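You operate a simulated robot arm through the tools that you are given. There is no shell and no other tool.

The job below is to be done with a simulated robot arm. You get a single attempt, and the scene is never put back.

TASK
Put the red pen and the blue spanner in the tool tray and push the breadboard home.
Fine: pen and spanner lie on the breadboard; free its knob, slide it back to mark 50, lock it. The other pen there stays.
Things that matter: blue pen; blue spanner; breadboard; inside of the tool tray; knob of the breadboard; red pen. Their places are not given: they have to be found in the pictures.

Only the result counts: the job must be done as asked and must still hold three seconds after the hand-in. Knocking over, shifting, dropping, spilling or breaking anything else fails it.

THE ROBOT
A 7-joint arm with a two-finger parallel gripper, fixed in place. Base frame: the origin is on the floor under the middle of its stand, x ahead of it, y to its left, z up. Units: m, degrees, N and s.
With the tool pointing down near the work surface it reaches from about 0.36 to 0.88 m from the base axis. Its first joint turns from -166.0 to 166.0 degrees. Payload 3.43 kg.
The TCP is the grasp point between the finger pads, 0.034 m short of the fingertips. In the tool frame z runs along the fingers and y along their closing line. Largest opening 0.128 m; finger width 0.024, thickness 0.012; the body of the gripper, 0.048 by 0.13 m, starts 0.096 m behind the TCP.
Orientation is that of the tool frame in the base frame, as a unit quaternion [x, y, z, w]. With the fingers straight down and closing along the base's y, the tool's x points along the base's -x, its y along +y and its z along -z.

THE INTERFACE
- The arm moves only by the tool step_arm. Its argument "targets" is a list of rows, each an object of numbers (a shift or turn left out is 0, a gripper value left out holds the last): "dx", "dy", "dz": the shift along the tool's x, y, z in units of 20 mm (1.0 is 20 mm); "ax", "ay", "az": the turn, a rotation vector about the tool's x, y, z in units of 6 degrees (1.0 is 6 degrees); "grip": the finger opening in m, from 0 to 0.128. In form: [{"dx": .., "dy": .., "dz": .., "ax": .., "ay": .., "az": .., "grip": ..}, ...]. A call has 1 to 20 rows; each row shifts and turns the commanded pose from where the row before left it, along the tool's axes as they then stand. A call with a number of a shift or a turn outside -1 to 1 is refused whole. Rows are played at 5 a second. More than 0.05 m and 8.6 degrees between two rows, or a gripper value outside its range, and nothing of the call is played. A pose out of reach is approached as far as the arm can. The call stops where the force on the tool passes 60 N (or 10 N more than at its start, if that is more) or the arm is blocked; 0.2 s more then pass. Each finger travels about 0.153 m/s and halts on what it meets, pressing with about 41 N; the grip force reading is that of the motor and also rises with nothing between the fingers. The clock runs only during rows and for 0.2 s after the last one: add rows that do not move to give the fingers time. It gives the time, the measured TCP pose, the force on the tool (base axes), the opening and the grip force at its end, in the units of the frame above (readings bear some noise), with the torque about the TCP (base axes, N m) and any sound that the robot's microphone picked up, and new pictures: "pictures" is both (left out), scene, wrist or none.
- Cameras (640 x 400 px; columns grow to the right, rows downward): "scene" is fixed at [0.0495, 0.6485, 1.3953]; the picture's right is [-0.81, -0.58, 0.00], its down [-0.51, 0.72, -0.46] and it looks along [0.27, -0.38, -0.89] (base axes); focal length 214 px, centre (320, 200). "wrist" rides on the gripper at [0.076, -0.011, -0.16] in the tool frame; the picture's right is [0.15, 0.99, 0.00], its down [-0.88, 0.13, -0.46] and it looks along [-0.45, 0.07, 0.89] (tool axes); focal length 234 px, centre (320, 200).
- point_at(camera, pixels): for up to 12 pixels [column, row] of the newest picture of that camera ("zoom" is the newest enlarged one), the place [x, y, z] in the base frame of the surface seen there, good to about 0.002 m. It takes no simulated time.
- close_up(camera, box): a new picture of the part [left, top, right, bottom] of that camera's present view, enlarged. It takes no simulated time.
- sign_off(): hands the job in; it is judged then, once.

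Leave the gripper open and the arm clear of the work at the hand-in unless told otherwise.

The tools are called after "Emit:" as name(argument=value, ...) on one line, values as JSON. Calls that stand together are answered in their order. step_arm: Moves the arm, as the interface text tells. Its arguments: {"type":"object","properties":{"targets":{"type":"array"},"pictures":{"type":"string","enum":["both","scene","wrist","none"]}},"required":["targets"]} The other tools are called the same way: point_at (camera, pixels) gives the place of the surface under pixels of a picture; close_up (camera, box) takes an enlarged picture of a part of a camera's view; sign_off () hands the job in.

At the start:

```text
time: 0.0
tool_pos: [0.0854, 0.4562, 1.1919]
orientation: [0.0, 1.0, 0.0, 0.0]
ft_force: [0.1, -0.3, -0.1]
moment: [0.0, 0.01, -0.01]
finger_gap: 0.1281
gripper_force: 0.2
```

scene: 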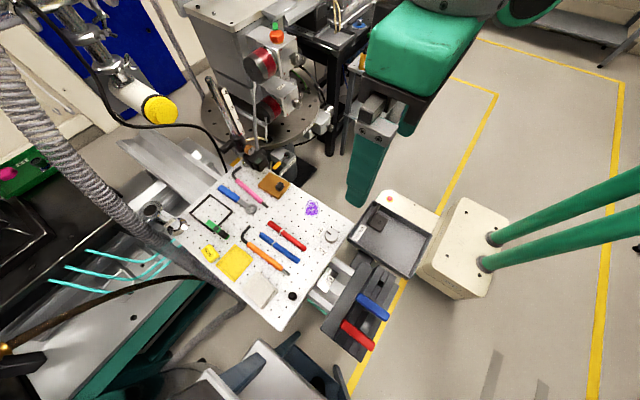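
wrist: 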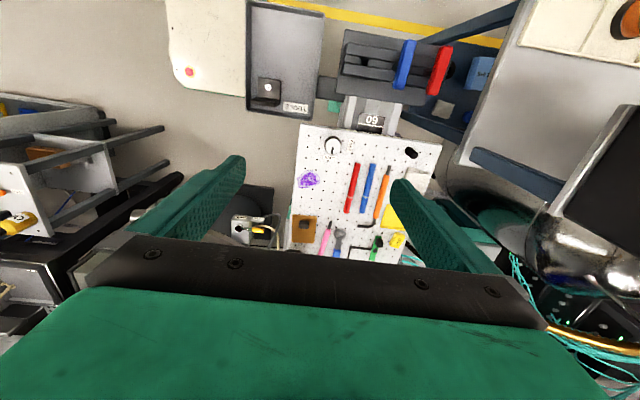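

I see a white breadboard with pens, a spanner and other items, and a rail with a "60" mark near its end. I'll take enlarged views to find the parts.

Emit:
close_up(camera="scene", box=[160, 150, 360, 340])

Emit:
close_up(camera="wrist", box=[220, 0, 480, 270])

Emit:
close_up(camera="scene", box=[300, 180, 440, 370])

```text
2.11 times, centred on (260, 245) of scene
```

zoom: 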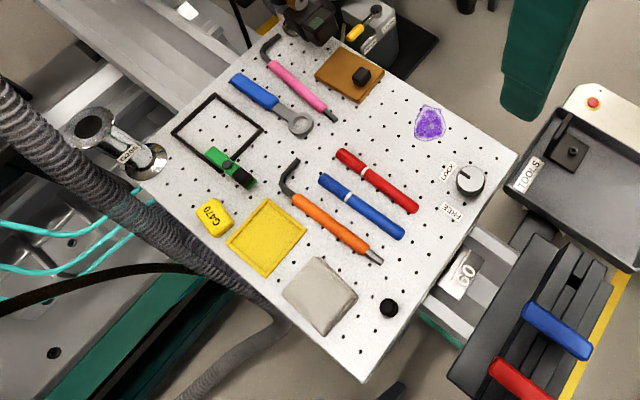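

```text
1.48 times, centred on (350, 135) of wrist
```

zoom: 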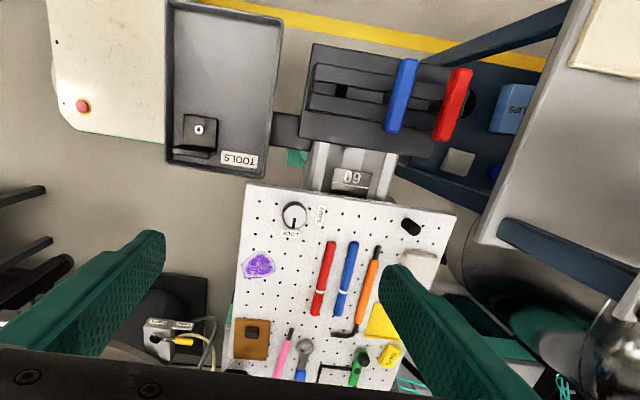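

```text
2.11 times, centred on (370, 275) of scene
```

zoom: 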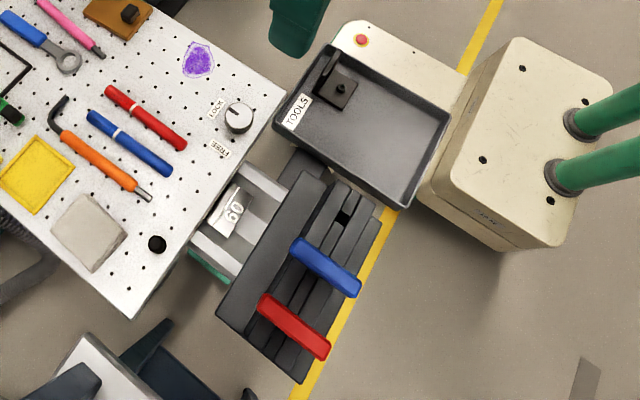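

Now I'll enlarge the knob, the rail scale, the tray and the spanner area.

Emit:
close_up(camera="scene", box=[310, 220, 370, 310])

Emit:
close_up(camera="wrist", box=[310, 90, 430, 165])

Emit:
close_up(camera="scene", box=[110, 120, 250, 230])

Emit:
point_at(camera="scene", pixels=[[331, 236], [270, 227], [305, 244], [222, 188], [250, 208], [265, 236], [297, 258], [352, 222], [281, 330], [230, 172], [340, 300], [400, 240]])

```text
4.44 times, centred on (340, 265) of scene
```

zoom: 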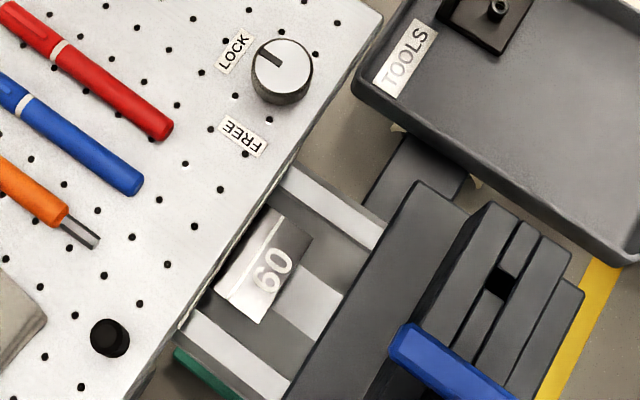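

```text
5.33 times, centred on (370, 128) of wrist
```

zoom: 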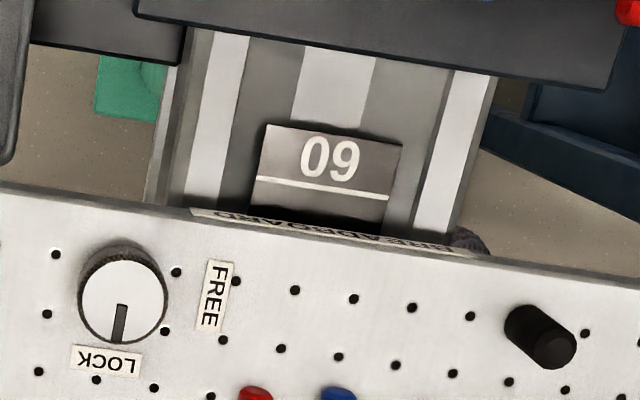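

```text
3.64 times, centred on (180, 175) of scene
```

zoom: 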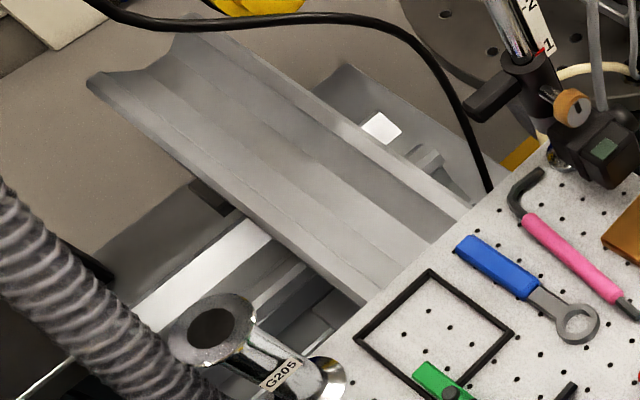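

```text
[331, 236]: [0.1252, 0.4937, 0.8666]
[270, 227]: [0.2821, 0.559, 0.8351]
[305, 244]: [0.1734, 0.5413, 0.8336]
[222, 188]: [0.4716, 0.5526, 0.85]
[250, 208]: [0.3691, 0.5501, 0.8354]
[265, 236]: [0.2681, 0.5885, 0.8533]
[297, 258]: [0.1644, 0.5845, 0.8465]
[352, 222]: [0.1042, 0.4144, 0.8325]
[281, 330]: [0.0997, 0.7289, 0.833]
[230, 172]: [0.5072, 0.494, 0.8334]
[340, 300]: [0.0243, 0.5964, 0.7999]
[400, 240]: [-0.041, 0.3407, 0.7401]
```

The "60" plate sits just outside the board's near edge, and the knob's pointer is on LOCK. Next I'll measure the knob, plate, tray and board edge points in an enlarged scene view.

Emit:
close_up(camera="scene", box=[310, 215, 370, 252])

Emit:
point_at(camera="scene", pixels=[[328, 262], [332, 258], [337, 262], [324, 268], [356, 250], [320, 285], [310, 300], [330, 265], [345, 262], [352, 215], [375, 240], [365, 200]])

Emit:
point_at(camera="scene", pixels=[[385, 205], [435, 215], [412, 277], [350, 240], [388, 212], [420, 225], [405, 262], [362, 237], [378, 222], [372, 213], [426, 236], [380, 258]])

```text
10.67 times, centred on (340, 234) of scene
```

zoom: 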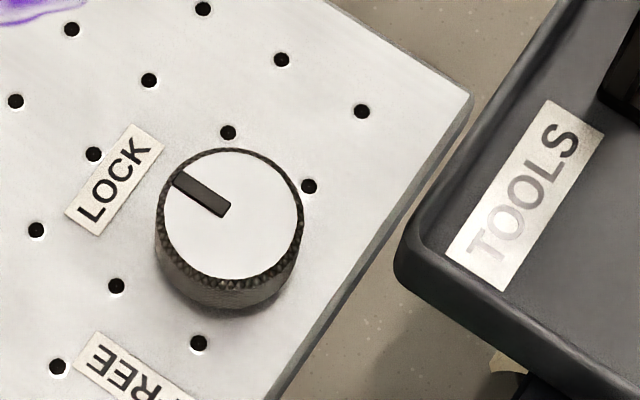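

```text
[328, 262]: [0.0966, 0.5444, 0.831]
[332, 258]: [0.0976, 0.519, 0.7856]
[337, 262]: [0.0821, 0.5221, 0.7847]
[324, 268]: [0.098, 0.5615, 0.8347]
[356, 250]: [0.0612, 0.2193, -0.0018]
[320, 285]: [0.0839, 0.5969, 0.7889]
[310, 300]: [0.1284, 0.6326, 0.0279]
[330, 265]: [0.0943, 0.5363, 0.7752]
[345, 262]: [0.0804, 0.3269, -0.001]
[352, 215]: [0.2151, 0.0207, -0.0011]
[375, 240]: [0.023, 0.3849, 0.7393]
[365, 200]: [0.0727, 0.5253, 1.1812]
```

```text
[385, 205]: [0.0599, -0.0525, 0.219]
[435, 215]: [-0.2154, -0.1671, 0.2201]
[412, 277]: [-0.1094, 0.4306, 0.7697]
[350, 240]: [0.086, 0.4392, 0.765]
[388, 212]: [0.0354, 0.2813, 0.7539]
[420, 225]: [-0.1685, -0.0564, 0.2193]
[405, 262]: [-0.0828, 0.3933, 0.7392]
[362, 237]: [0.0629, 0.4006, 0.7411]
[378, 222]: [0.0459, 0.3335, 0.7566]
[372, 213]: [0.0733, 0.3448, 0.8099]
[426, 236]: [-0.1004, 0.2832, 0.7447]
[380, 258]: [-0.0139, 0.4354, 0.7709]
```

The tray's floor is at about z 0.740 with its rim near 0.77, and the board's top is at 0.833. Next I'll measure the 60 line in the wrist picture, plus the pens, spanner and surroundings in an enlarged scene picture.

Emit:
point_at(camera="wrist", pixels=[[372, 125.6], [362, 123], [383, 128], [372, 119], [350, 131], [397, 138], [372, 135], [387, 123], [345, 105], [395, 110], [370, 108], [330, 144]])

Emit:
close_up(camera="scene", box=[210, 160, 320, 230])

Emit:
point_at(camera="scene", pixels=[[262, 160], [250, 155], [235, 130], [240, 100], [325, 110], [325, 125], [150, 210], [160, 215], [205, 130], [230, 95], [270, 70], [140, 150]])

```text
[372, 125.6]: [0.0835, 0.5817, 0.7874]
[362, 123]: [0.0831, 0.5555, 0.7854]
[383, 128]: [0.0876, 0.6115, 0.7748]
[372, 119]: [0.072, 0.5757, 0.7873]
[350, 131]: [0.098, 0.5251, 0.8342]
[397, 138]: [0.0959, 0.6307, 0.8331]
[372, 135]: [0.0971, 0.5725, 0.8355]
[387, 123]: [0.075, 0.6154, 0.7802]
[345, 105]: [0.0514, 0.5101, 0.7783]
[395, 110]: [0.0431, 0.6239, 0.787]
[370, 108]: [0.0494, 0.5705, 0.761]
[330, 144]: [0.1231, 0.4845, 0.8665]
```

```text
5.71 times, centred on (265, 195) of scene
```

zoom: 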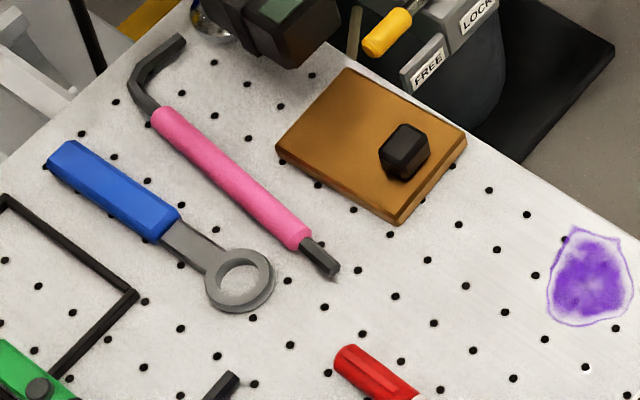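

```text
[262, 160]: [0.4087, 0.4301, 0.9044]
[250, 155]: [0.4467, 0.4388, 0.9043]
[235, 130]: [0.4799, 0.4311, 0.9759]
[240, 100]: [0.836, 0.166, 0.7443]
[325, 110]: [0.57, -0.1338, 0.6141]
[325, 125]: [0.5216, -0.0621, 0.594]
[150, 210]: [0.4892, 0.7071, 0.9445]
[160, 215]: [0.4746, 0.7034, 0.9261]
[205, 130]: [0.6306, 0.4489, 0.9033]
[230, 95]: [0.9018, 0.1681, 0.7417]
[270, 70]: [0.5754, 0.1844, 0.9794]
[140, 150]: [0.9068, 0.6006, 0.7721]
```

The 60 line is at x≈0.0835 and the board's near edge at x≈0.097, with no other plate visible, so mark 50 should appear when the board slides toward +x. I'll measure the two pens and the spanner more finely.

Emit:
point_at(camera="zoom", pixels=[[65, 160], [120, 190], [170, 222], [200, 250], [238, 308], [262, 262], [155, 115], [230, 175], [305, 240], [335, 270], [405, 140], [400, 220]])

Emit:
close_up(camera="scene", box=[255, 210, 325, 270])

Emit:
close_up(camera="scene", box=[130, 190, 220, 250])

Emit:
close_up(camera="scene", box=[210, 60, 320, 190])

```text
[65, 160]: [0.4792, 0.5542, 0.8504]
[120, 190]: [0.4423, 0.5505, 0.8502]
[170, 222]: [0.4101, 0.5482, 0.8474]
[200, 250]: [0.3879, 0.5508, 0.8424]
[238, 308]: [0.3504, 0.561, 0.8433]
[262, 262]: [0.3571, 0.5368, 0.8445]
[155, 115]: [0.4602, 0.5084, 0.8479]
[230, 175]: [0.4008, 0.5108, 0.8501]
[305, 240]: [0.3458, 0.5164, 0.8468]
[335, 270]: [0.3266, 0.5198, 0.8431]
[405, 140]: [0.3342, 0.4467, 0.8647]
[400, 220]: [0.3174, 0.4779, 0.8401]
```

```text
6.67 times, centred on (290, 240) of scene
```

zoom: 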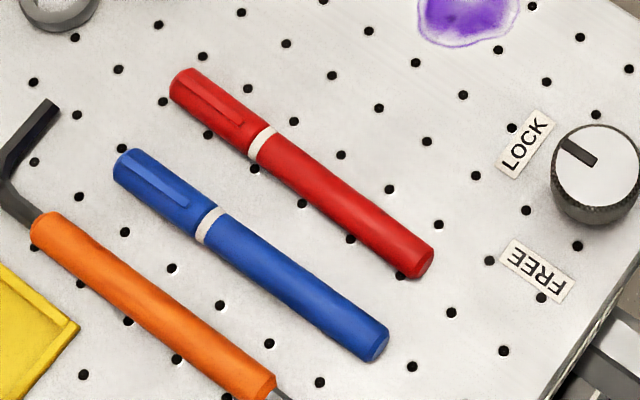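

```text
6.67 times, centred on (175, 220) of scene
```

zoom: 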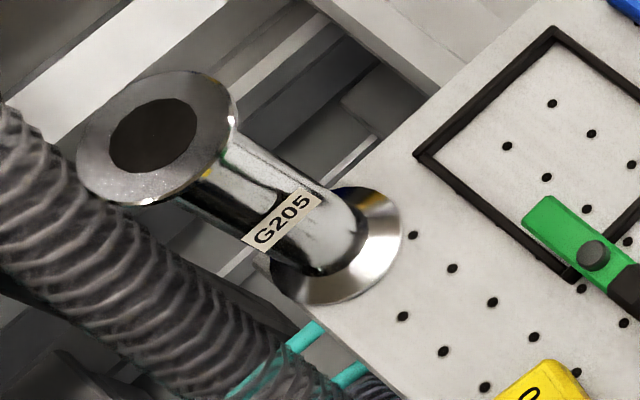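

```text
3.08 times, centred on (265, 125) of scene
```

zoom: 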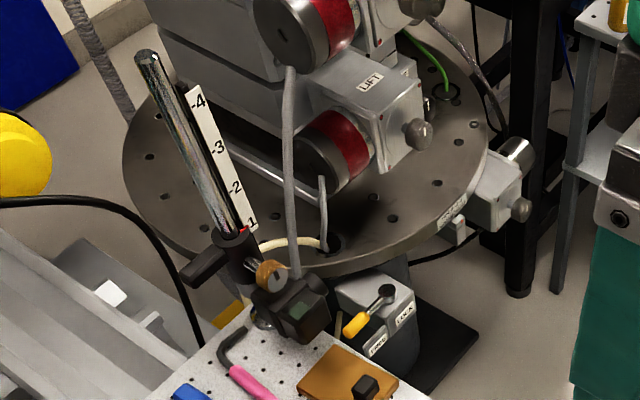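

The G205 fitting and the post with the camera stand at the far corners of the board, which I must avoid. I'll measure the pens precisely with a fresh enlargement.

Emit:
close_up(camera="scene", box=[255, 210, 325, 270])

Emit:
point_at(camera="zoom", pixels=[[190, 85], [225, 115], [263, 142], [300, 172], [350, 210], [420, 262], [135, 165], [207, 222], [260, 262], [375, 342], [45, 230], [262, 385]])

Emit:
point_at(camera="zoom", pixels=[[595, 160], [560, 150], [595, 205], [635, 165], [578, 152], [300, 60], [340, 160], [170, 75], [430, 270], [180, 70], [115, 160], [385, 350]])

```text
6.67 times, centred on (290, 240) of scene
```

zoom: 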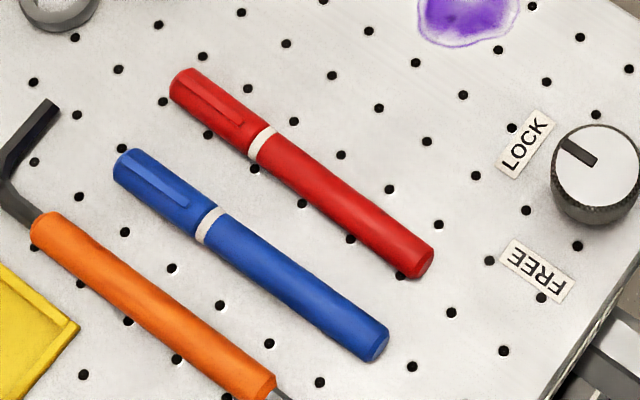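

```text
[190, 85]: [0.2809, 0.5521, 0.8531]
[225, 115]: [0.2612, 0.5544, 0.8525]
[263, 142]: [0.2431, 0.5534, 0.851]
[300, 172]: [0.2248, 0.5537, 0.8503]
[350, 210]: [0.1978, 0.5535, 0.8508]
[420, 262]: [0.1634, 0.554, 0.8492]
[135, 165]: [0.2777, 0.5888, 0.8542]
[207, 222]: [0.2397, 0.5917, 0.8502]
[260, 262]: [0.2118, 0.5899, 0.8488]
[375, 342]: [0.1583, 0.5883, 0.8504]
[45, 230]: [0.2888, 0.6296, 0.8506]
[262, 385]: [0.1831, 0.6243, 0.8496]
```

```text
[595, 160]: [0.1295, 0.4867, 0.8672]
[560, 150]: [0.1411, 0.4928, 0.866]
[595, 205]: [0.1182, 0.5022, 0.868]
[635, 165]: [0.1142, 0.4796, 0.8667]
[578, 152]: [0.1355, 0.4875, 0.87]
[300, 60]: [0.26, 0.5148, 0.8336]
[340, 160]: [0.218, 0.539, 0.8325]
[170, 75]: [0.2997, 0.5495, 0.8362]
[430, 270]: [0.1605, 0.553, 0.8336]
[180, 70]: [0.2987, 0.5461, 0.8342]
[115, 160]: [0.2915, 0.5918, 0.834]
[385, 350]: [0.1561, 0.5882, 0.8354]
```

The pens lie along x at y≈0.552 (red) and 0.589 (blue), each about 17 mm thick. Now I'll measure the inside of the tray.

Emit:
close_up(camera="scene", box=[345, 195, 445, 285])

Emit:
close_up(camera="wrist", box=[235, 0, 345, 125])

Emit:
point_at(camera="zoom", pixels=[[320, 200], [200, 100], [440, 300], [200, 300], [440, 100], [260, 240], [380, 240], [320, 330], [320, 60], [230, 340], [300, 290], [350, 150]])

```text
4.44 times, centred on (395, 240) of scene
```

zoom: 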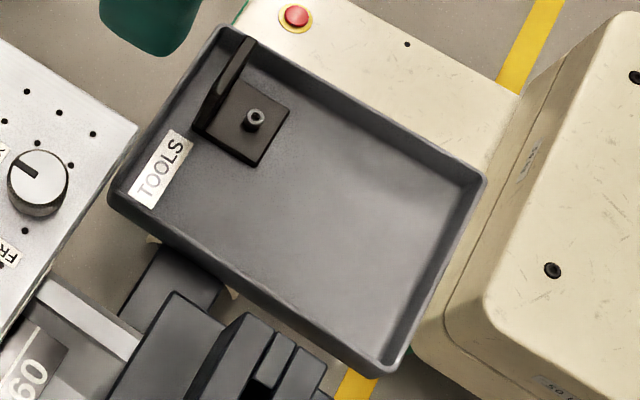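

```text
3.20 times, centred on (290, 62) of wrist
```

zoom: 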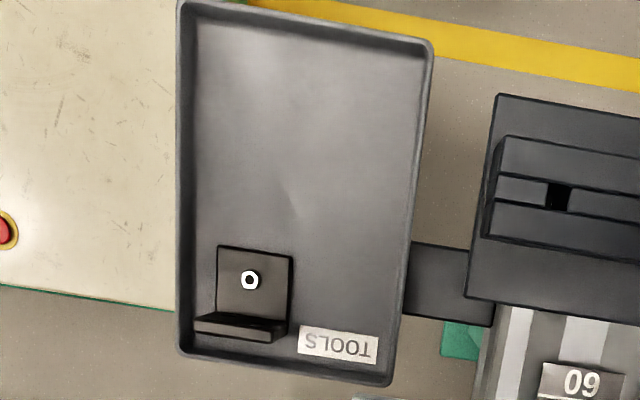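

```text
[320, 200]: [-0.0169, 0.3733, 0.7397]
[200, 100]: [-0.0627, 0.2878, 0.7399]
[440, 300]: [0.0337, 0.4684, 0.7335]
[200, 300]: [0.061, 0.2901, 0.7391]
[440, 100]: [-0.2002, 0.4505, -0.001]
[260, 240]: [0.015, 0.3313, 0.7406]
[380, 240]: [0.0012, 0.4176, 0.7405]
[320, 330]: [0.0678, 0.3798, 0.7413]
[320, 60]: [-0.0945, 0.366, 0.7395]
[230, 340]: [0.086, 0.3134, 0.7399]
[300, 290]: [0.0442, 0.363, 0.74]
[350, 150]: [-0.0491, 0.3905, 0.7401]
```

The tray's inside runs about x −0.11 to 0.09 and y 0.285 to 0.425, with an L-bracket at x>0.02, y<0.352 to stay clear of. I'll move above the red pen (0.226, 0.552) at z≈1.0 and narrow the fingers so they fit between the pens.

Emit:
step_arm(targets=[{"dx": -0.703, "dy": 0.48, "dz": 0.96, "grip": 0.06}, {"dx": -0.703, "dy": 0.48, "dz": 0.96}, {"dx": -0.703, "dy": 0.48, "dz": 0.96}, {"dx": -0.703, "dy": 0.48, "dz": 0.96}, {"dx": -0.703, "dy": 0.48, "dz": 0.96}, {"dx": -0.703, "dy": 0.48, "dz": 0.96}, {"dx": -0.703, "dy": 0.48, "dz": 0.96}, {"dx": -0.703, "dy": 0.48, "dz": 0.96}, {"dx": -0.703, "dy": 0.48, "dz": 0.96}, {"dx": -0.703, "dy": 0.48, "dz": 0.96, "grip": 0.025}, {"grip": 0.025}, {"grip": 0.025}], pictures="both")

```text
time: 2.6
tool_pos: [0.2261, 0.5518, 1.0001]
orientation: [-0.001, 1.0, -0.001, 0.0]
ft_force: [0.6, -0.1, 0.1]
moment: [0.03, -0.02, 0.01]
finger_gap: 0.0247
gripper_force: 0.0
```

scene: 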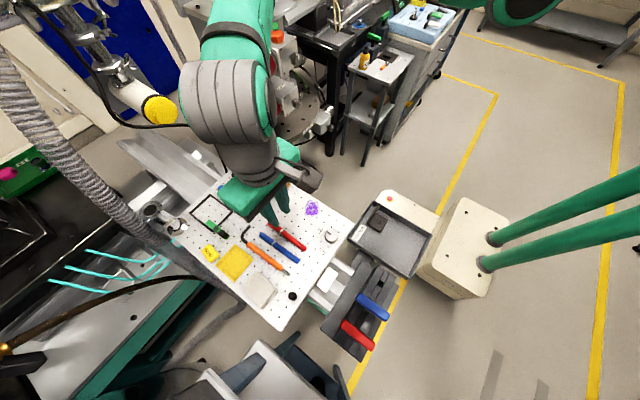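
wrist: 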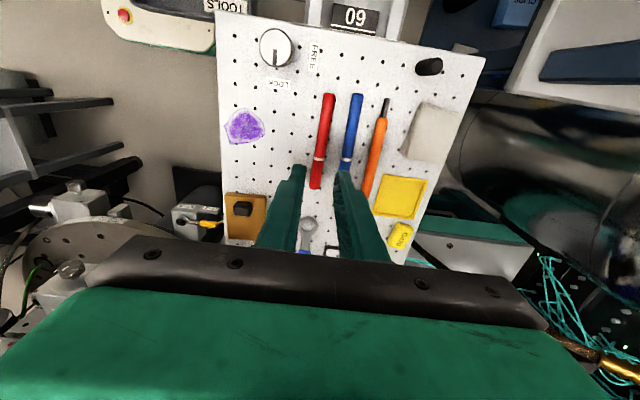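

The hand is above the red pen with the pens visible at (322,140) and (352,132) in the wrist view. I'll recheck the pens' places with this nearer camera.

Emit:
close_up(camera="wrist", box=[270, 80, 410, 210])

Emit:
point_at(camera="wrist", pixels=[[328, 100], [325, 120], [322, 140], [319, 160], [316, 180], [356, 100], [352, 130], [348, 155], [338, 140], [313, 140], [332, 120], [318, 120]])

```text
3.08 times, centred on (340, 145) of wrist
```

zoom: 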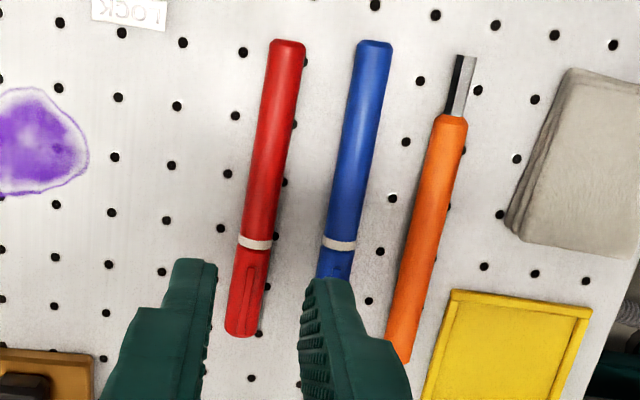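

```text
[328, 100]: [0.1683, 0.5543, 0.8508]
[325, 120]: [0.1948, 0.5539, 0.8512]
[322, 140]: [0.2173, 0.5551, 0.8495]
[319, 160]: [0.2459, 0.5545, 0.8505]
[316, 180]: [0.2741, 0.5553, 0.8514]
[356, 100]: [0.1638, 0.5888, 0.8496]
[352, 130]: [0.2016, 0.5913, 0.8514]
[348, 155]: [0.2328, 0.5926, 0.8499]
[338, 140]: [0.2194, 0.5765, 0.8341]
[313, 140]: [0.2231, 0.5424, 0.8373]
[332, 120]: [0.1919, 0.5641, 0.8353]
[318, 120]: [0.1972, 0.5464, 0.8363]
```

Red pen's axis is y≈0.5545 and blue's is 0.591, so narrowed fingers fit between them. I'll shift +2.7 mm in y and go down to TCP z≈0.885, then look again.

Emit:
step_arm(targets=[{"dy": 0.135, "dz": 0.5}, {"dz": 0.9}, {"dz": 0.9}, {"dz": 0.9}, {"dz": 0.9}, {"dz": 0.9}, {"dz": 0.7}, {}], pictures="both")

Emit:
close_up(camera="wrist", box=[230, 60, 430, 260])

Emit:
close_up(camera="scene", box=[240, 190, 340, 280])

```text
time: 4.4
tool_pos: [0.2285, 0.5547, 0.8862]
orientation: [0.0, 1.0, 0.0, 0.0]
ft_force: [0.0, 0.3, 0.6]
moment: [-0.03, -0.02, 0.0]
finger_gap: 0.025
gripper_force: 0.1
```

scene: 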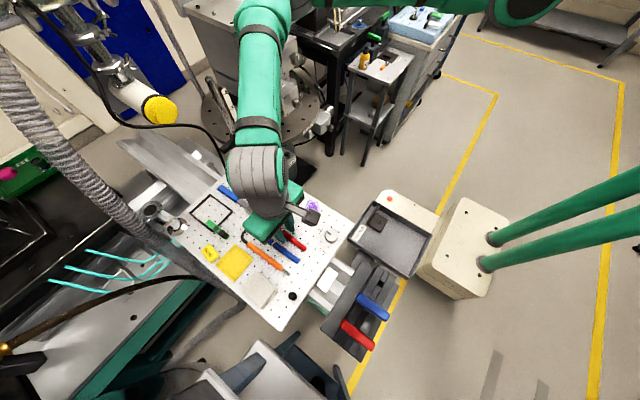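
wrist: 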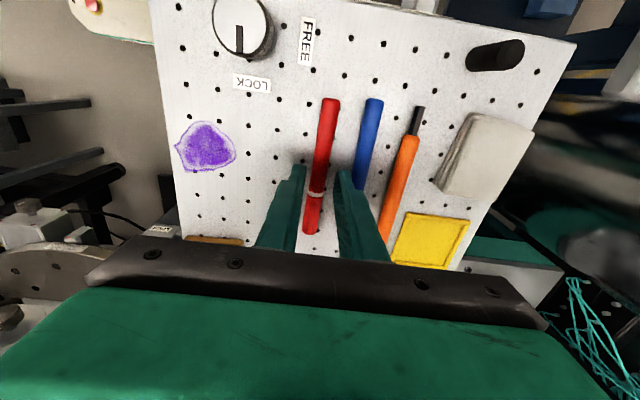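

```text
2.00 times, centred on (330, 160) of wrist
```

zoom: 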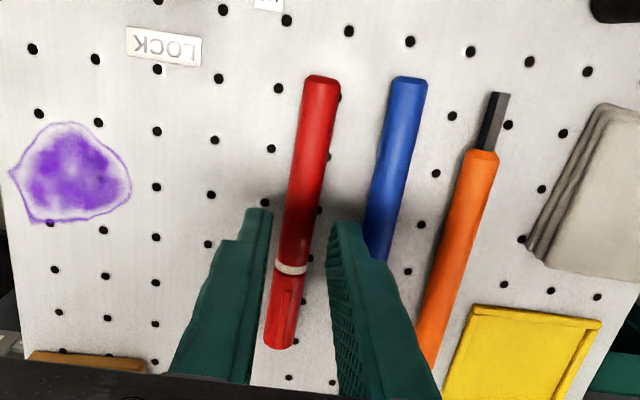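

```text
4.44 times, centred on (290, 235) of scene
```

zoom: 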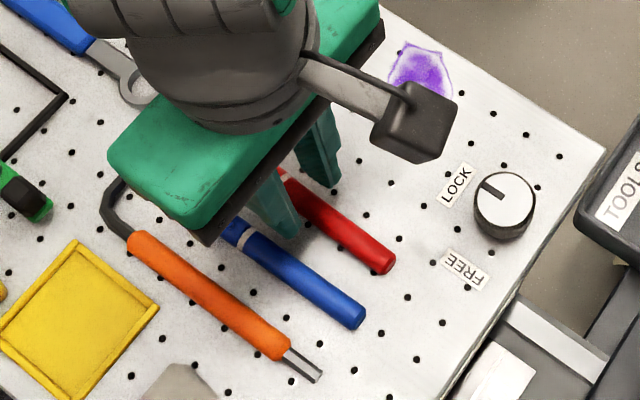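

The fingers straddle the red pen just above it. I'll read the fingertip and pen positions to check the centring.

Emit:
point_at(camera="zoom", pixels=[[205, 215], [340, 140], [200, 240], [345, 160]])

Emit:
point_at(camera="wrist", pixels=[[301, 166], [303, 172], [298, 172], [339, 173], [341, 180], [348, 175], [313, 170], [321, 170], [317, 170], [317, 140], [358, 150], [337, 176]])

```text
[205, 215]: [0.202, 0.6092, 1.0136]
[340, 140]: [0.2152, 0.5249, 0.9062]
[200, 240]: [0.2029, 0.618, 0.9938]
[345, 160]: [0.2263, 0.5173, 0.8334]
```

```text
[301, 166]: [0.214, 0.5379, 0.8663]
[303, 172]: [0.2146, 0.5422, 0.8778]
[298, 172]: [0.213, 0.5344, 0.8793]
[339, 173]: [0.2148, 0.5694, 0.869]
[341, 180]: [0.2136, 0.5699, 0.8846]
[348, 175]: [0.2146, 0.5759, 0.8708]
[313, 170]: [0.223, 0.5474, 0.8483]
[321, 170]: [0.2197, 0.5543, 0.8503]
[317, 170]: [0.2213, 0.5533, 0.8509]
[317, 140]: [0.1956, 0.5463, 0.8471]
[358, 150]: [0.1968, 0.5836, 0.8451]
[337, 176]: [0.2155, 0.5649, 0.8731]
```

Finger faces read y 0.542 and 0.567 with the pen at 0.5545, so it is centred. I'll go down 16 mm and close on the pen.

Emit:
step_arm(targets=[{"dz": 0.4}, {"dz": 0.4}, {}, {"grip": 0.01}, {"grip": 0.01}, {"grip": 0.01}], pictures="both")

```text
time: 5.8
tool_pos: [0.226, 0.5548, 0.8695]
orientation: [0.0, 1.0, 0.0, 0.001]
ft_force: [0.3, 0.2, 0.0]
moment: [0.03, 0.01, 0.01]
finger_gap: 0.0142
gripper_force: 41.0
```

scene: 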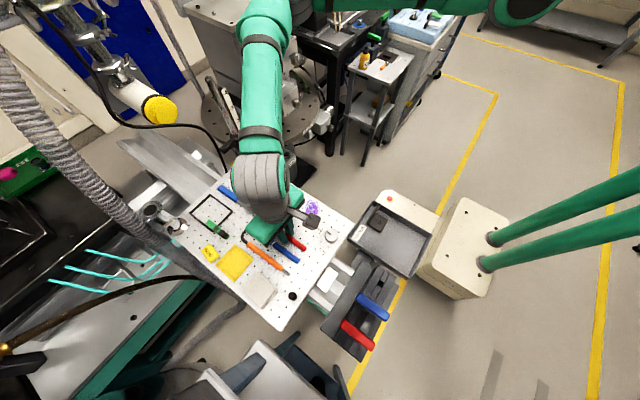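
wrist: 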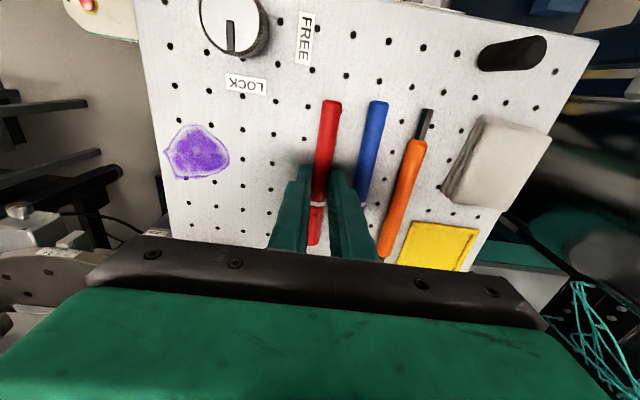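

The pen is gripped (gap 14 mm, 41 N). I'll lift it about 0.13 m straight up.

Emit:
step_arm(targets=[{"dz": -0.4, "grip": 0.01}, {"dz": -0.7}, {"dz": -1}, {"dz": -1}, {"dz": -1}, {"dz": -1}, {"dz": -1}, {}], pictures="both")

```text
time: 7.6
tool_pos: [0.2254, 0.5551, 0.9918]
orientation: [0.0, 1.0, 0.0, 0.0]
ft_force: [-0.3, 0.1, 0.1]
moment: [0.01, -0.03, 0.02]
finger_gap: 0.0142
gripper_force: 41.1
```

scene: 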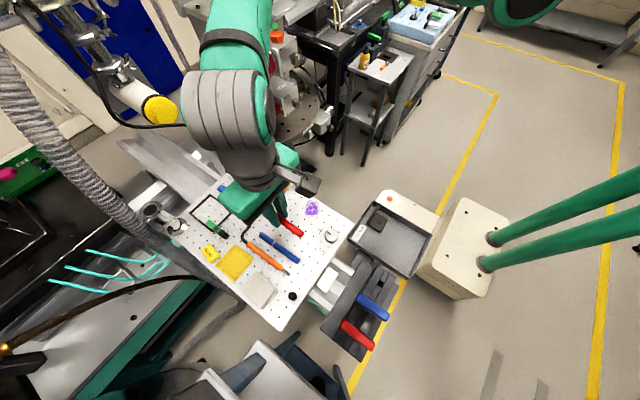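
wrist: 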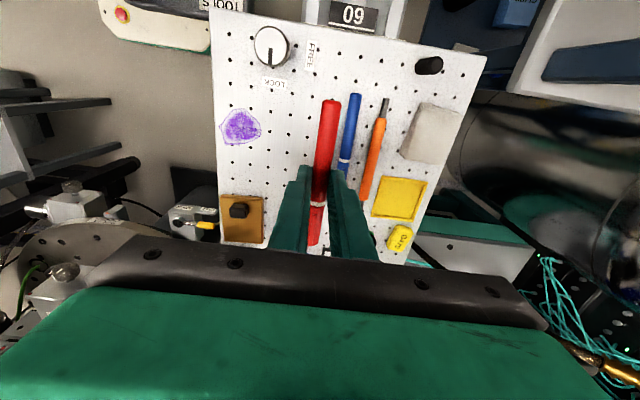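

The pen is held clear of the board. I'll carry it at this height to above the tray at about (−0.01, 0.395).

Emit:
step_arm(targets=[{"dx": 0.98, "dy": -0.667}, {"dx": 0.98, "dy": -0.667}, {"dx": 0.98, "dy": -0.667}, {"dx": 0.98, "dy": -0.667}, {"dx": 0.98, "dy": -0.667}, {"dx": 0.98, "dy": -0.667}, {"dx": 0.98, "dy": -0.667}, {"dx": 0.98, "dy": -0.667}, {"dx": 0.98, "dy": -0.667}, {"dx": 0.98, "dy": -0.667}, {"dx": 0.98, "dy": -0.667}, {"dx": 0.98, "dy": -0.667}, {}, {}], pictures="both")

Emit:
close_up(camera="scene", box=[330, 180, 450, 290])

Emit:
close_up(camera="wrist", box=[200, 50, 450, 270])

```text
time: 10.6
tool_pos: [-0.0096, 0.3944, 0.9912]
orientation: [-0.001, 1.0, 0.001, 0.0]
ft_force: [-0.1, -0.8, -0.9]
moment: [-0.03, -0.02, -0.06]
finger_gap: 0.0143
gripper_force: 40.6
```

scene: 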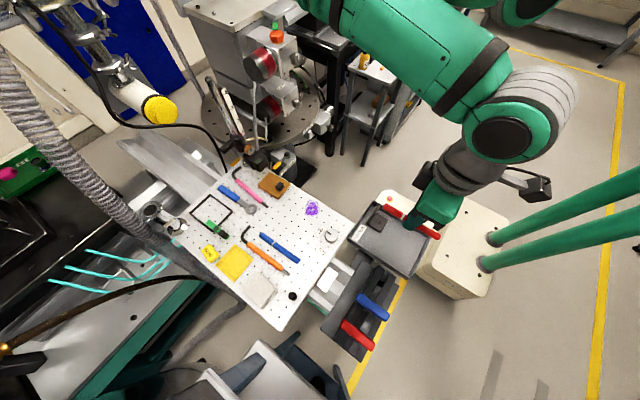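
wrist: 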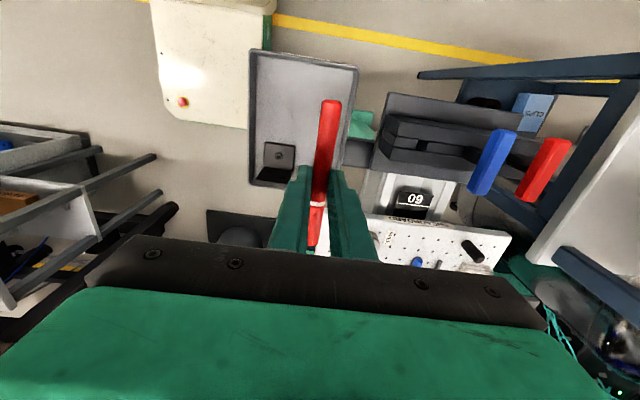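

```text
3.64 times, centred on (390, 235) of scene
```

zoom: 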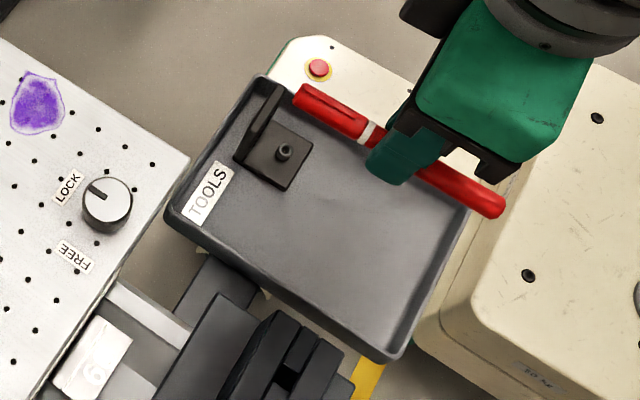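

```text
1.82 times, centred on (325, 160) of wrist
```

zoom: 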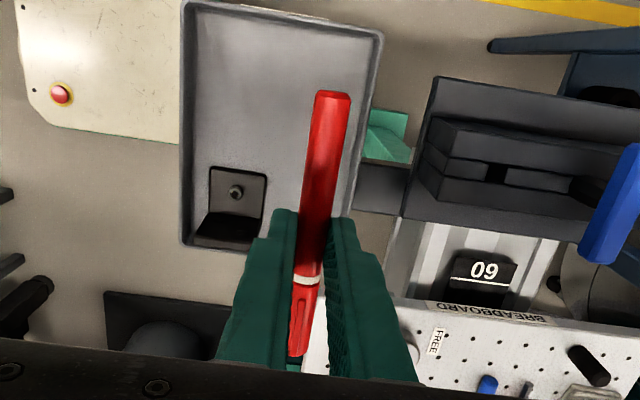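

The pen is held over the tray. I'll read the tray's inner edges in this enlarged wrist view before lowering.

Emit:
point_at(camera="zoom", pixels=[[372, 60], [362, 60], [355, 90], [366, 90], [280, 15], [280, 8], [190, 60], [200, 60], [285, 190], [300, 195], [265, 200], [360, 130]])

Emit:
point_at(camera="scene", pixels=[[410, 268], [400, 262], [393, 258], [362, 240], [358, 238], [425, 240], [420, 252], [350, 235], [415, 275], [372, 207], [378, 203], [430, 235]])

```text
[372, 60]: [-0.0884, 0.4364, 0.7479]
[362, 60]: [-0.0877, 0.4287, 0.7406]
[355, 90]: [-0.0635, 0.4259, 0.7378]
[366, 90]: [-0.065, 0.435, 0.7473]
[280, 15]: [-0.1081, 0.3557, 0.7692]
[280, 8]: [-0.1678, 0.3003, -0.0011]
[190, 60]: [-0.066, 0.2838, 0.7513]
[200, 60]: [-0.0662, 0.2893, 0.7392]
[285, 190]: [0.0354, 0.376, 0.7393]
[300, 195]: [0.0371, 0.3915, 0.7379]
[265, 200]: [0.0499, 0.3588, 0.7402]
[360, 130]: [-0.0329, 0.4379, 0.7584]
```

```text
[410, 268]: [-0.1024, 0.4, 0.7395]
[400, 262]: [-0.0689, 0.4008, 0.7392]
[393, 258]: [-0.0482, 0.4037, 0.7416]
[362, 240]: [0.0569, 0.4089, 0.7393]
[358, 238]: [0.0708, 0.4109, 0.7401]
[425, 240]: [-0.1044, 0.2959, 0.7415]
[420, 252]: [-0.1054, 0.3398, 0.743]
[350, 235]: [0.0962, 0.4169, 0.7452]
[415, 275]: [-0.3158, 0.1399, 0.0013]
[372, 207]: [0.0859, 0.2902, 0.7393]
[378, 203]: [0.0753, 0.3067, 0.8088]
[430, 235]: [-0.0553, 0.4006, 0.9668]
```

The tray's free floor spans y 0.289–0.431 and x −0.104–0.09. I'll nudge +6 mm in y to 0.400 and lower the pen to just above the floor.

Emit:
step_arm(targets=[{"dy": 0.28, "dz": 0.5}, {"dz": 1}, {"dz": 1}, {"dz": 1}, {"dz": 1}, {"dz": 1}, {"dz": 1}, {"dz": 1}, {"dz": 1}, {"dz": 1}, {"dz": 0.5}, {}, {}], pictures="both")

Emit:
close_up(camera="wrist", box=[200, 50, 450, 270])

Emit:
close_up(camera="scene", box=[330, 180, 450, 290])

```text
time: 13.4
tool_pos: [-0.0082, 0.4016, 0.7929]
orientation: [-0.001, 1.0, -0.001, 0.0]
ft_force: [0.5, -0.4, 0.2]
moment: [0.03, 0.03, 0.01]
finger_gap: 0.0139
gripper_force: 41.3
```

scene: 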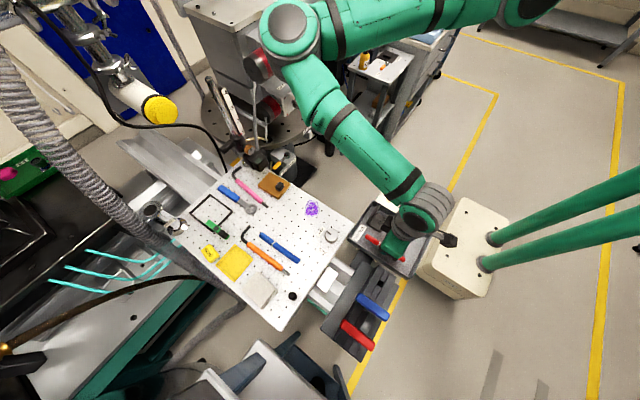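
wrist: 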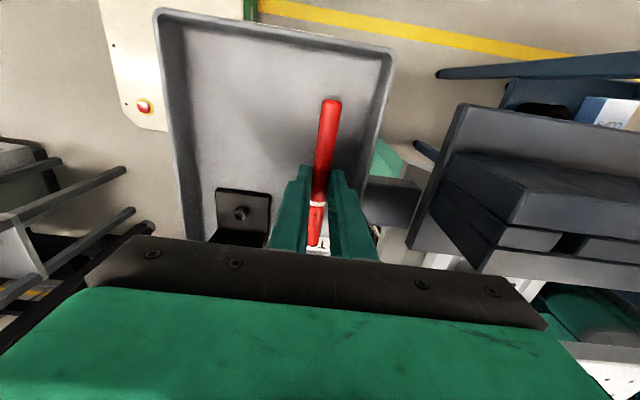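

```text
1.82 times, centred on (325, 160) of wrist
```

zoom: 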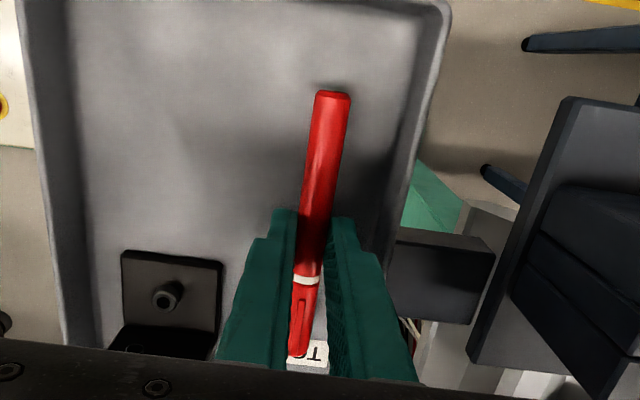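

```text
3.64 times, centred on (390, 235) of scene
```

zoom: 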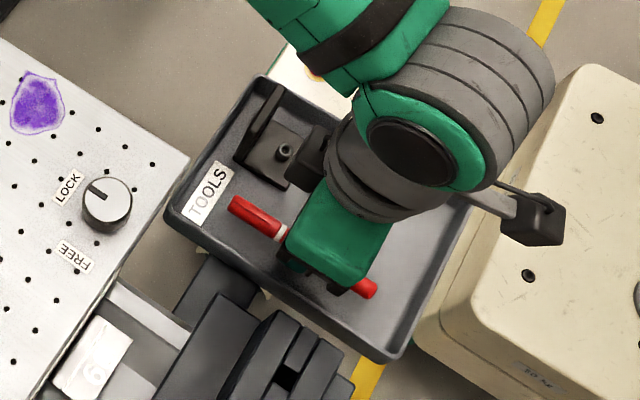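

The pen is low in the tray. A black box on the arm at scene (387,221) is near the L-bracket, so I'll check its height before lowering the last 14 mm.

Emit:
point_at(camera="scene", pixels=[[387, 221], [384, 219], [390, 226], [380, 220], [368, 223], [372, 207], [392, 245], [378, 222]])

Emit:
point_at(camera="wrist", pixels=[[326, 110], [322, 150], [318, 205], [345, 100], [370, 130], [330, 100]])

```text
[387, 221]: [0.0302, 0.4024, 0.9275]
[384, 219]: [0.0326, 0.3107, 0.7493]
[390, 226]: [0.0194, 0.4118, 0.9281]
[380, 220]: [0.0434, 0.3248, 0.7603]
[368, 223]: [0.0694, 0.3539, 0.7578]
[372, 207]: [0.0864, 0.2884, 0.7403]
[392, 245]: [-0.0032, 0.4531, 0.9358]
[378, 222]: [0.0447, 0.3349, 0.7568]
```

```text
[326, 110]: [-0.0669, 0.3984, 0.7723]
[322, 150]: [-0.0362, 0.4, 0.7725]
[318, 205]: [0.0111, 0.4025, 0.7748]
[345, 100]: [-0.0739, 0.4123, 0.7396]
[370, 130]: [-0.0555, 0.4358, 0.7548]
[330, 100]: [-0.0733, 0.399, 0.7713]
```

The box is well above everything (z 0.93). The pen's top is 0.7725 so its underside is about 15 mm above the floor. I'll lower 14 mm, then release by opening modestly.

Emit:
step_arm(targets=[{"dz": 0.35}, {"dz": 0.35}, {}, {}], pictures="none")

```text
time: 14.4
tool_pos: [-0.0089, 0.4006, 0.779]
orientation: [0.0, 1.0, 0.0, 0.001]
ft_force: [-0.2, 0.8, -0.2]
moment: [0.0, -0.01, -0.03]
finger_gap: 0.0142
gripper_force: 40.9
```

No contact force yet. I'll lower another 1.4 mm and open the fingers to 27 mm.

Emit:
step_arm(targets=[{"dz": 0.07}, {}, {"grip": 0.018}, {"grip": 0.022}, {"grip": 0.027}, {"grip": 0.027}, {"grip": 0.027}], pictures="both")

Emit:
close_up(camera="wrist", box=[200, 50, 450, 270])

```text
time: 16.0
tool_pos: [-0.009, 0.4001, 0.7762]
orientation: [-0.001, 1.0, 0.0, 0.0]
ft_force: [0.8, 0.5, 0.3]
moment: [-0.01, -0.02, -0.02]
finger_gap: 0.0269
gripper_force: 0.1
```

scene: 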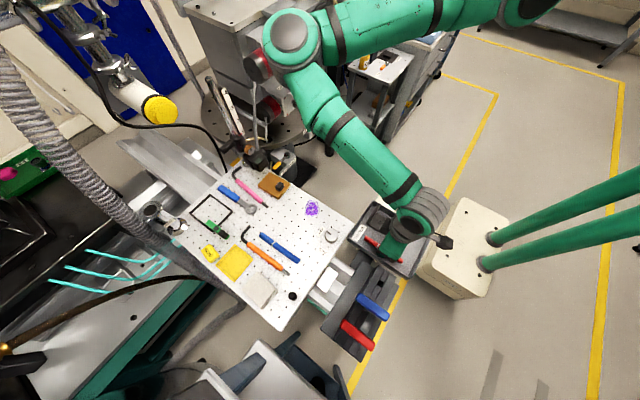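
wrist: 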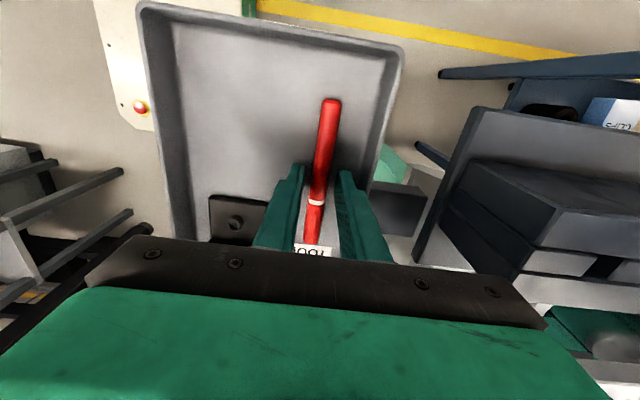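

```text
1.82 times, centred on (325, 160) of wrist
```

zoom: 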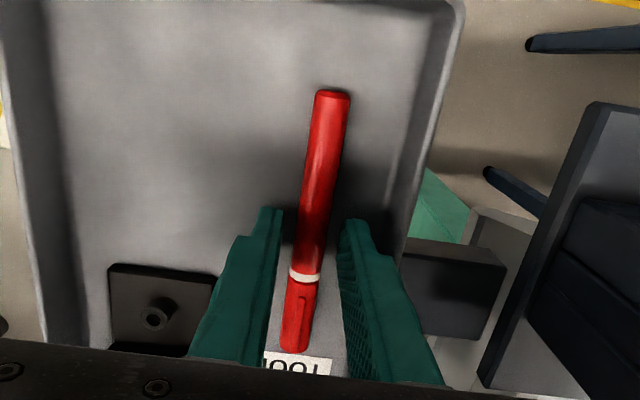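

The red pen lies free in the tray. I'll raise the hand straight up 0.22 m and check heights of the post and fittings around the spanner.

Emit:
step_arm(targets=[{"dz": -0.5}, {"dz": -1}, {"dz": -1}, {"dz": -1}, {"dz": -1}, {"dz": -1}, {"dz": -1}, {"dz": -1}, {"dz": -1}, {"dz": -1}, {"dz": -1}, {"dz": -1}, {}], pictures="both")

Emit:
point_at(camera="scene", pixels=[[209.5, 79], [212, 83], [220, 100], [230, 125], [237, 140], [262, 156], [252, 150], [255, 165], [245, 160], [225, 138], [150, 205], [170, 224]])

Emit:
close_up(camera="scene", box=[200, 130, 300, 230])

```text
time: 18.8
tool_pos: [-0.009, 0.4018, 1.0069]
orientation: [0.0, 1.0, 0.0, 0.0]
ft_force: [0.2, 0.8, 0.0]
moment: [-0.03, 0.01, 0.04]
finger_gap: 0.0271
gripper_force: 0.1
```

scene: 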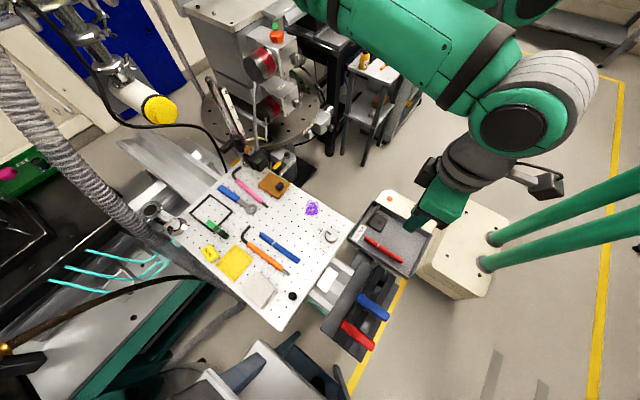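
wrist: 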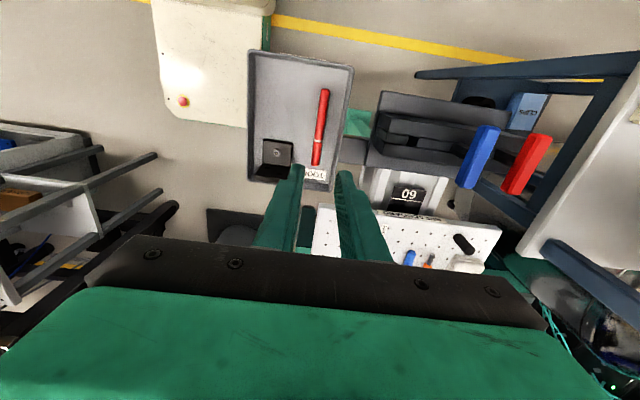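

```text
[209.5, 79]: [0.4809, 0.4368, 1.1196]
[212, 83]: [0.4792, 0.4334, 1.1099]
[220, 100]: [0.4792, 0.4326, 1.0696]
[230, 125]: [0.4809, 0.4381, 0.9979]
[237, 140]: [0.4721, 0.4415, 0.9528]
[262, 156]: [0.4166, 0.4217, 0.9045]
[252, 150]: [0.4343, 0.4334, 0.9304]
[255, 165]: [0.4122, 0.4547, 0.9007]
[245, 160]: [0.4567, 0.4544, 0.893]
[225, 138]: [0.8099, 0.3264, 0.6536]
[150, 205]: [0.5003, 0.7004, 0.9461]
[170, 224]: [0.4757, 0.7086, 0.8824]
```

```text
4.00 times, centred on (250, 180) of scene
```

zoom: 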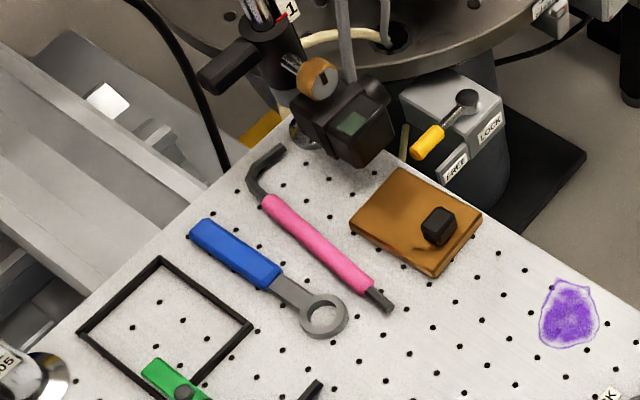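

The red pen rests in the tray, and the post at (0.48, 0.435) reaches up to z 1.12, so the forearm must stay clear of it. I'll move high to (0.38, 0.549, 1.05) near the spanner and inspect where the forearm is.

Emit:
step_arm(targets=[{"dx": -0.97, "dy": 0.37, "dz": -0.3, "grip": 0.04}, {"dx": -0.97, "dy": 0.37, "dz": -0.3}, {"dx": -0.97, "dy": 0.37, "dz": -0.3}, {"dx": -0.97, "dy": 0.37, "dz": -0.3}, {"dx": -0.97, "dy": 0.37, "dz": -0.3}, {"dx": -0.97, "dy": 0.37, "dz": -0.3}, {"dx": -0.97, "dy": 0.37, "dz": -0.3}, {"dx": -0.97, "dy": 0.37}, {"dx": -0.97, "dy": 0.37}, {"dx": -0.97, "dy": 0.37}, {"dx": -0.97, "dy": 0.37}, {"dx": -0.97, "dy": 0.37}, {"dx": -0.97, "dy": 0.37}, {"dx": -0.97, "dy": 0.37}, {"dx": -0.97, "dy": 0.37}, {"dx": -0.97, "dy": 0.37}, {"dx": -0.97, "dy": 0.37}, {}], pictures="both")

```text
time: 22.6
tool_pos: [0.3214, 0.5266, 1.0485]
orientation: [-0.001, 1.0, 0.0, 0.0]
ft_force: [0.2, 0.2, 0.6]
moment: [-0.04, 0.01, 0.03]
finger_gap: 0.0398
gripper_force: 0.1
```

scene: 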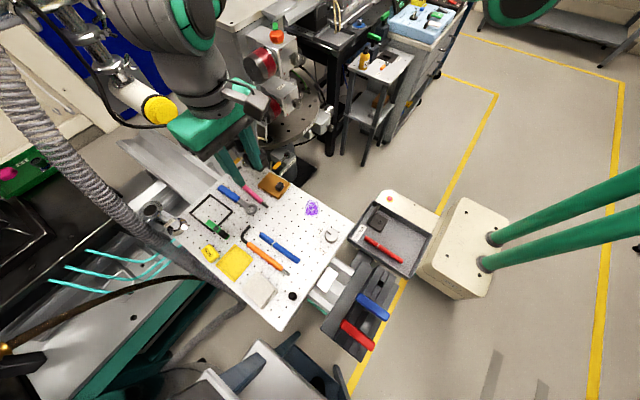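
wrist: 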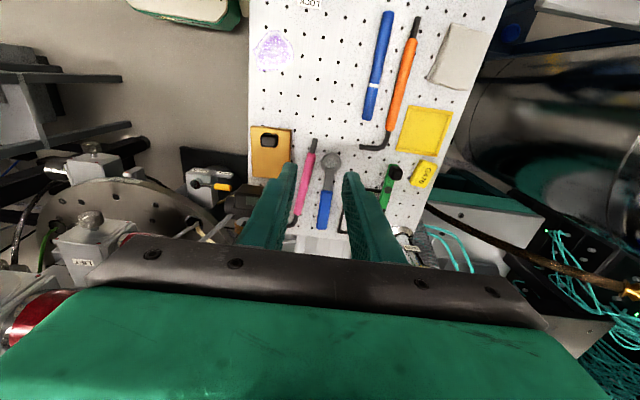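

The hand is at (0.321, 0.527, 1.05), and the spanner is at (325,190) in the wrist view. I'll read the positions of the arm's wrist and forearm in the scene picture, and the spanner's in the wrist picture.

Emit:
point_at(camera="scene", pixels=[[185, 30], [160, 20], [120, 20], [195, 80], [200, 120], [215, 60], [222, 85], [247, 100], [210, 20], [270, 105], [140, 45], [180, 60]])

Emit:
close_up(camera="wrist", box=[260, 120, 420, 240])

Emit:
point_at(camera="wrist", pixels=[[324, 225], [325, 210], [326, 197], [328, 185], [330, 160], [304, 190], [300, 210], [310, 165], [342, 215], [318, 205], [331, 205], [335, 195]])

```text
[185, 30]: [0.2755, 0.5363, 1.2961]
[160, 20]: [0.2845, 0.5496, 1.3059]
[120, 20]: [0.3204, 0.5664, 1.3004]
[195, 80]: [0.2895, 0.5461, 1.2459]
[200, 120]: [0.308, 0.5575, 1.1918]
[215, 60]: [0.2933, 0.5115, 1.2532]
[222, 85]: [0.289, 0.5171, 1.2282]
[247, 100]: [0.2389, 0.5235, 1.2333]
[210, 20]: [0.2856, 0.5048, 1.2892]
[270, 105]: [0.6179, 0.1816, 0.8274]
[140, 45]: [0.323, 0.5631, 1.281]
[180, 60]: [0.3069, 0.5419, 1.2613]
```

```text
3.33 times, centred on (340, 180) of wrist
```

zoom: 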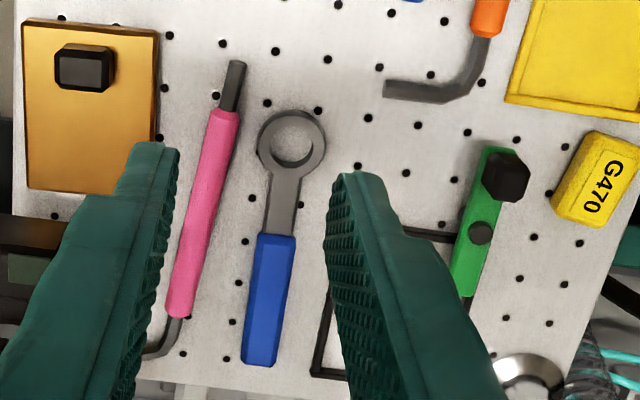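

```text
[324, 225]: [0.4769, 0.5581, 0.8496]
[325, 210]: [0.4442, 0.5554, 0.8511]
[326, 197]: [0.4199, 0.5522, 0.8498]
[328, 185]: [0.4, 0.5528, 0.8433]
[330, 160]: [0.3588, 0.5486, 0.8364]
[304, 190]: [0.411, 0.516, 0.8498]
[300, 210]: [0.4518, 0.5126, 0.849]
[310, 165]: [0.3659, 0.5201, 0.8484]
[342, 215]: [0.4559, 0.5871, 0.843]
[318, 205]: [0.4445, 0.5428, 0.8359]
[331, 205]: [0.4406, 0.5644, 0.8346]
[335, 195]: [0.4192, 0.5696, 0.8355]
```

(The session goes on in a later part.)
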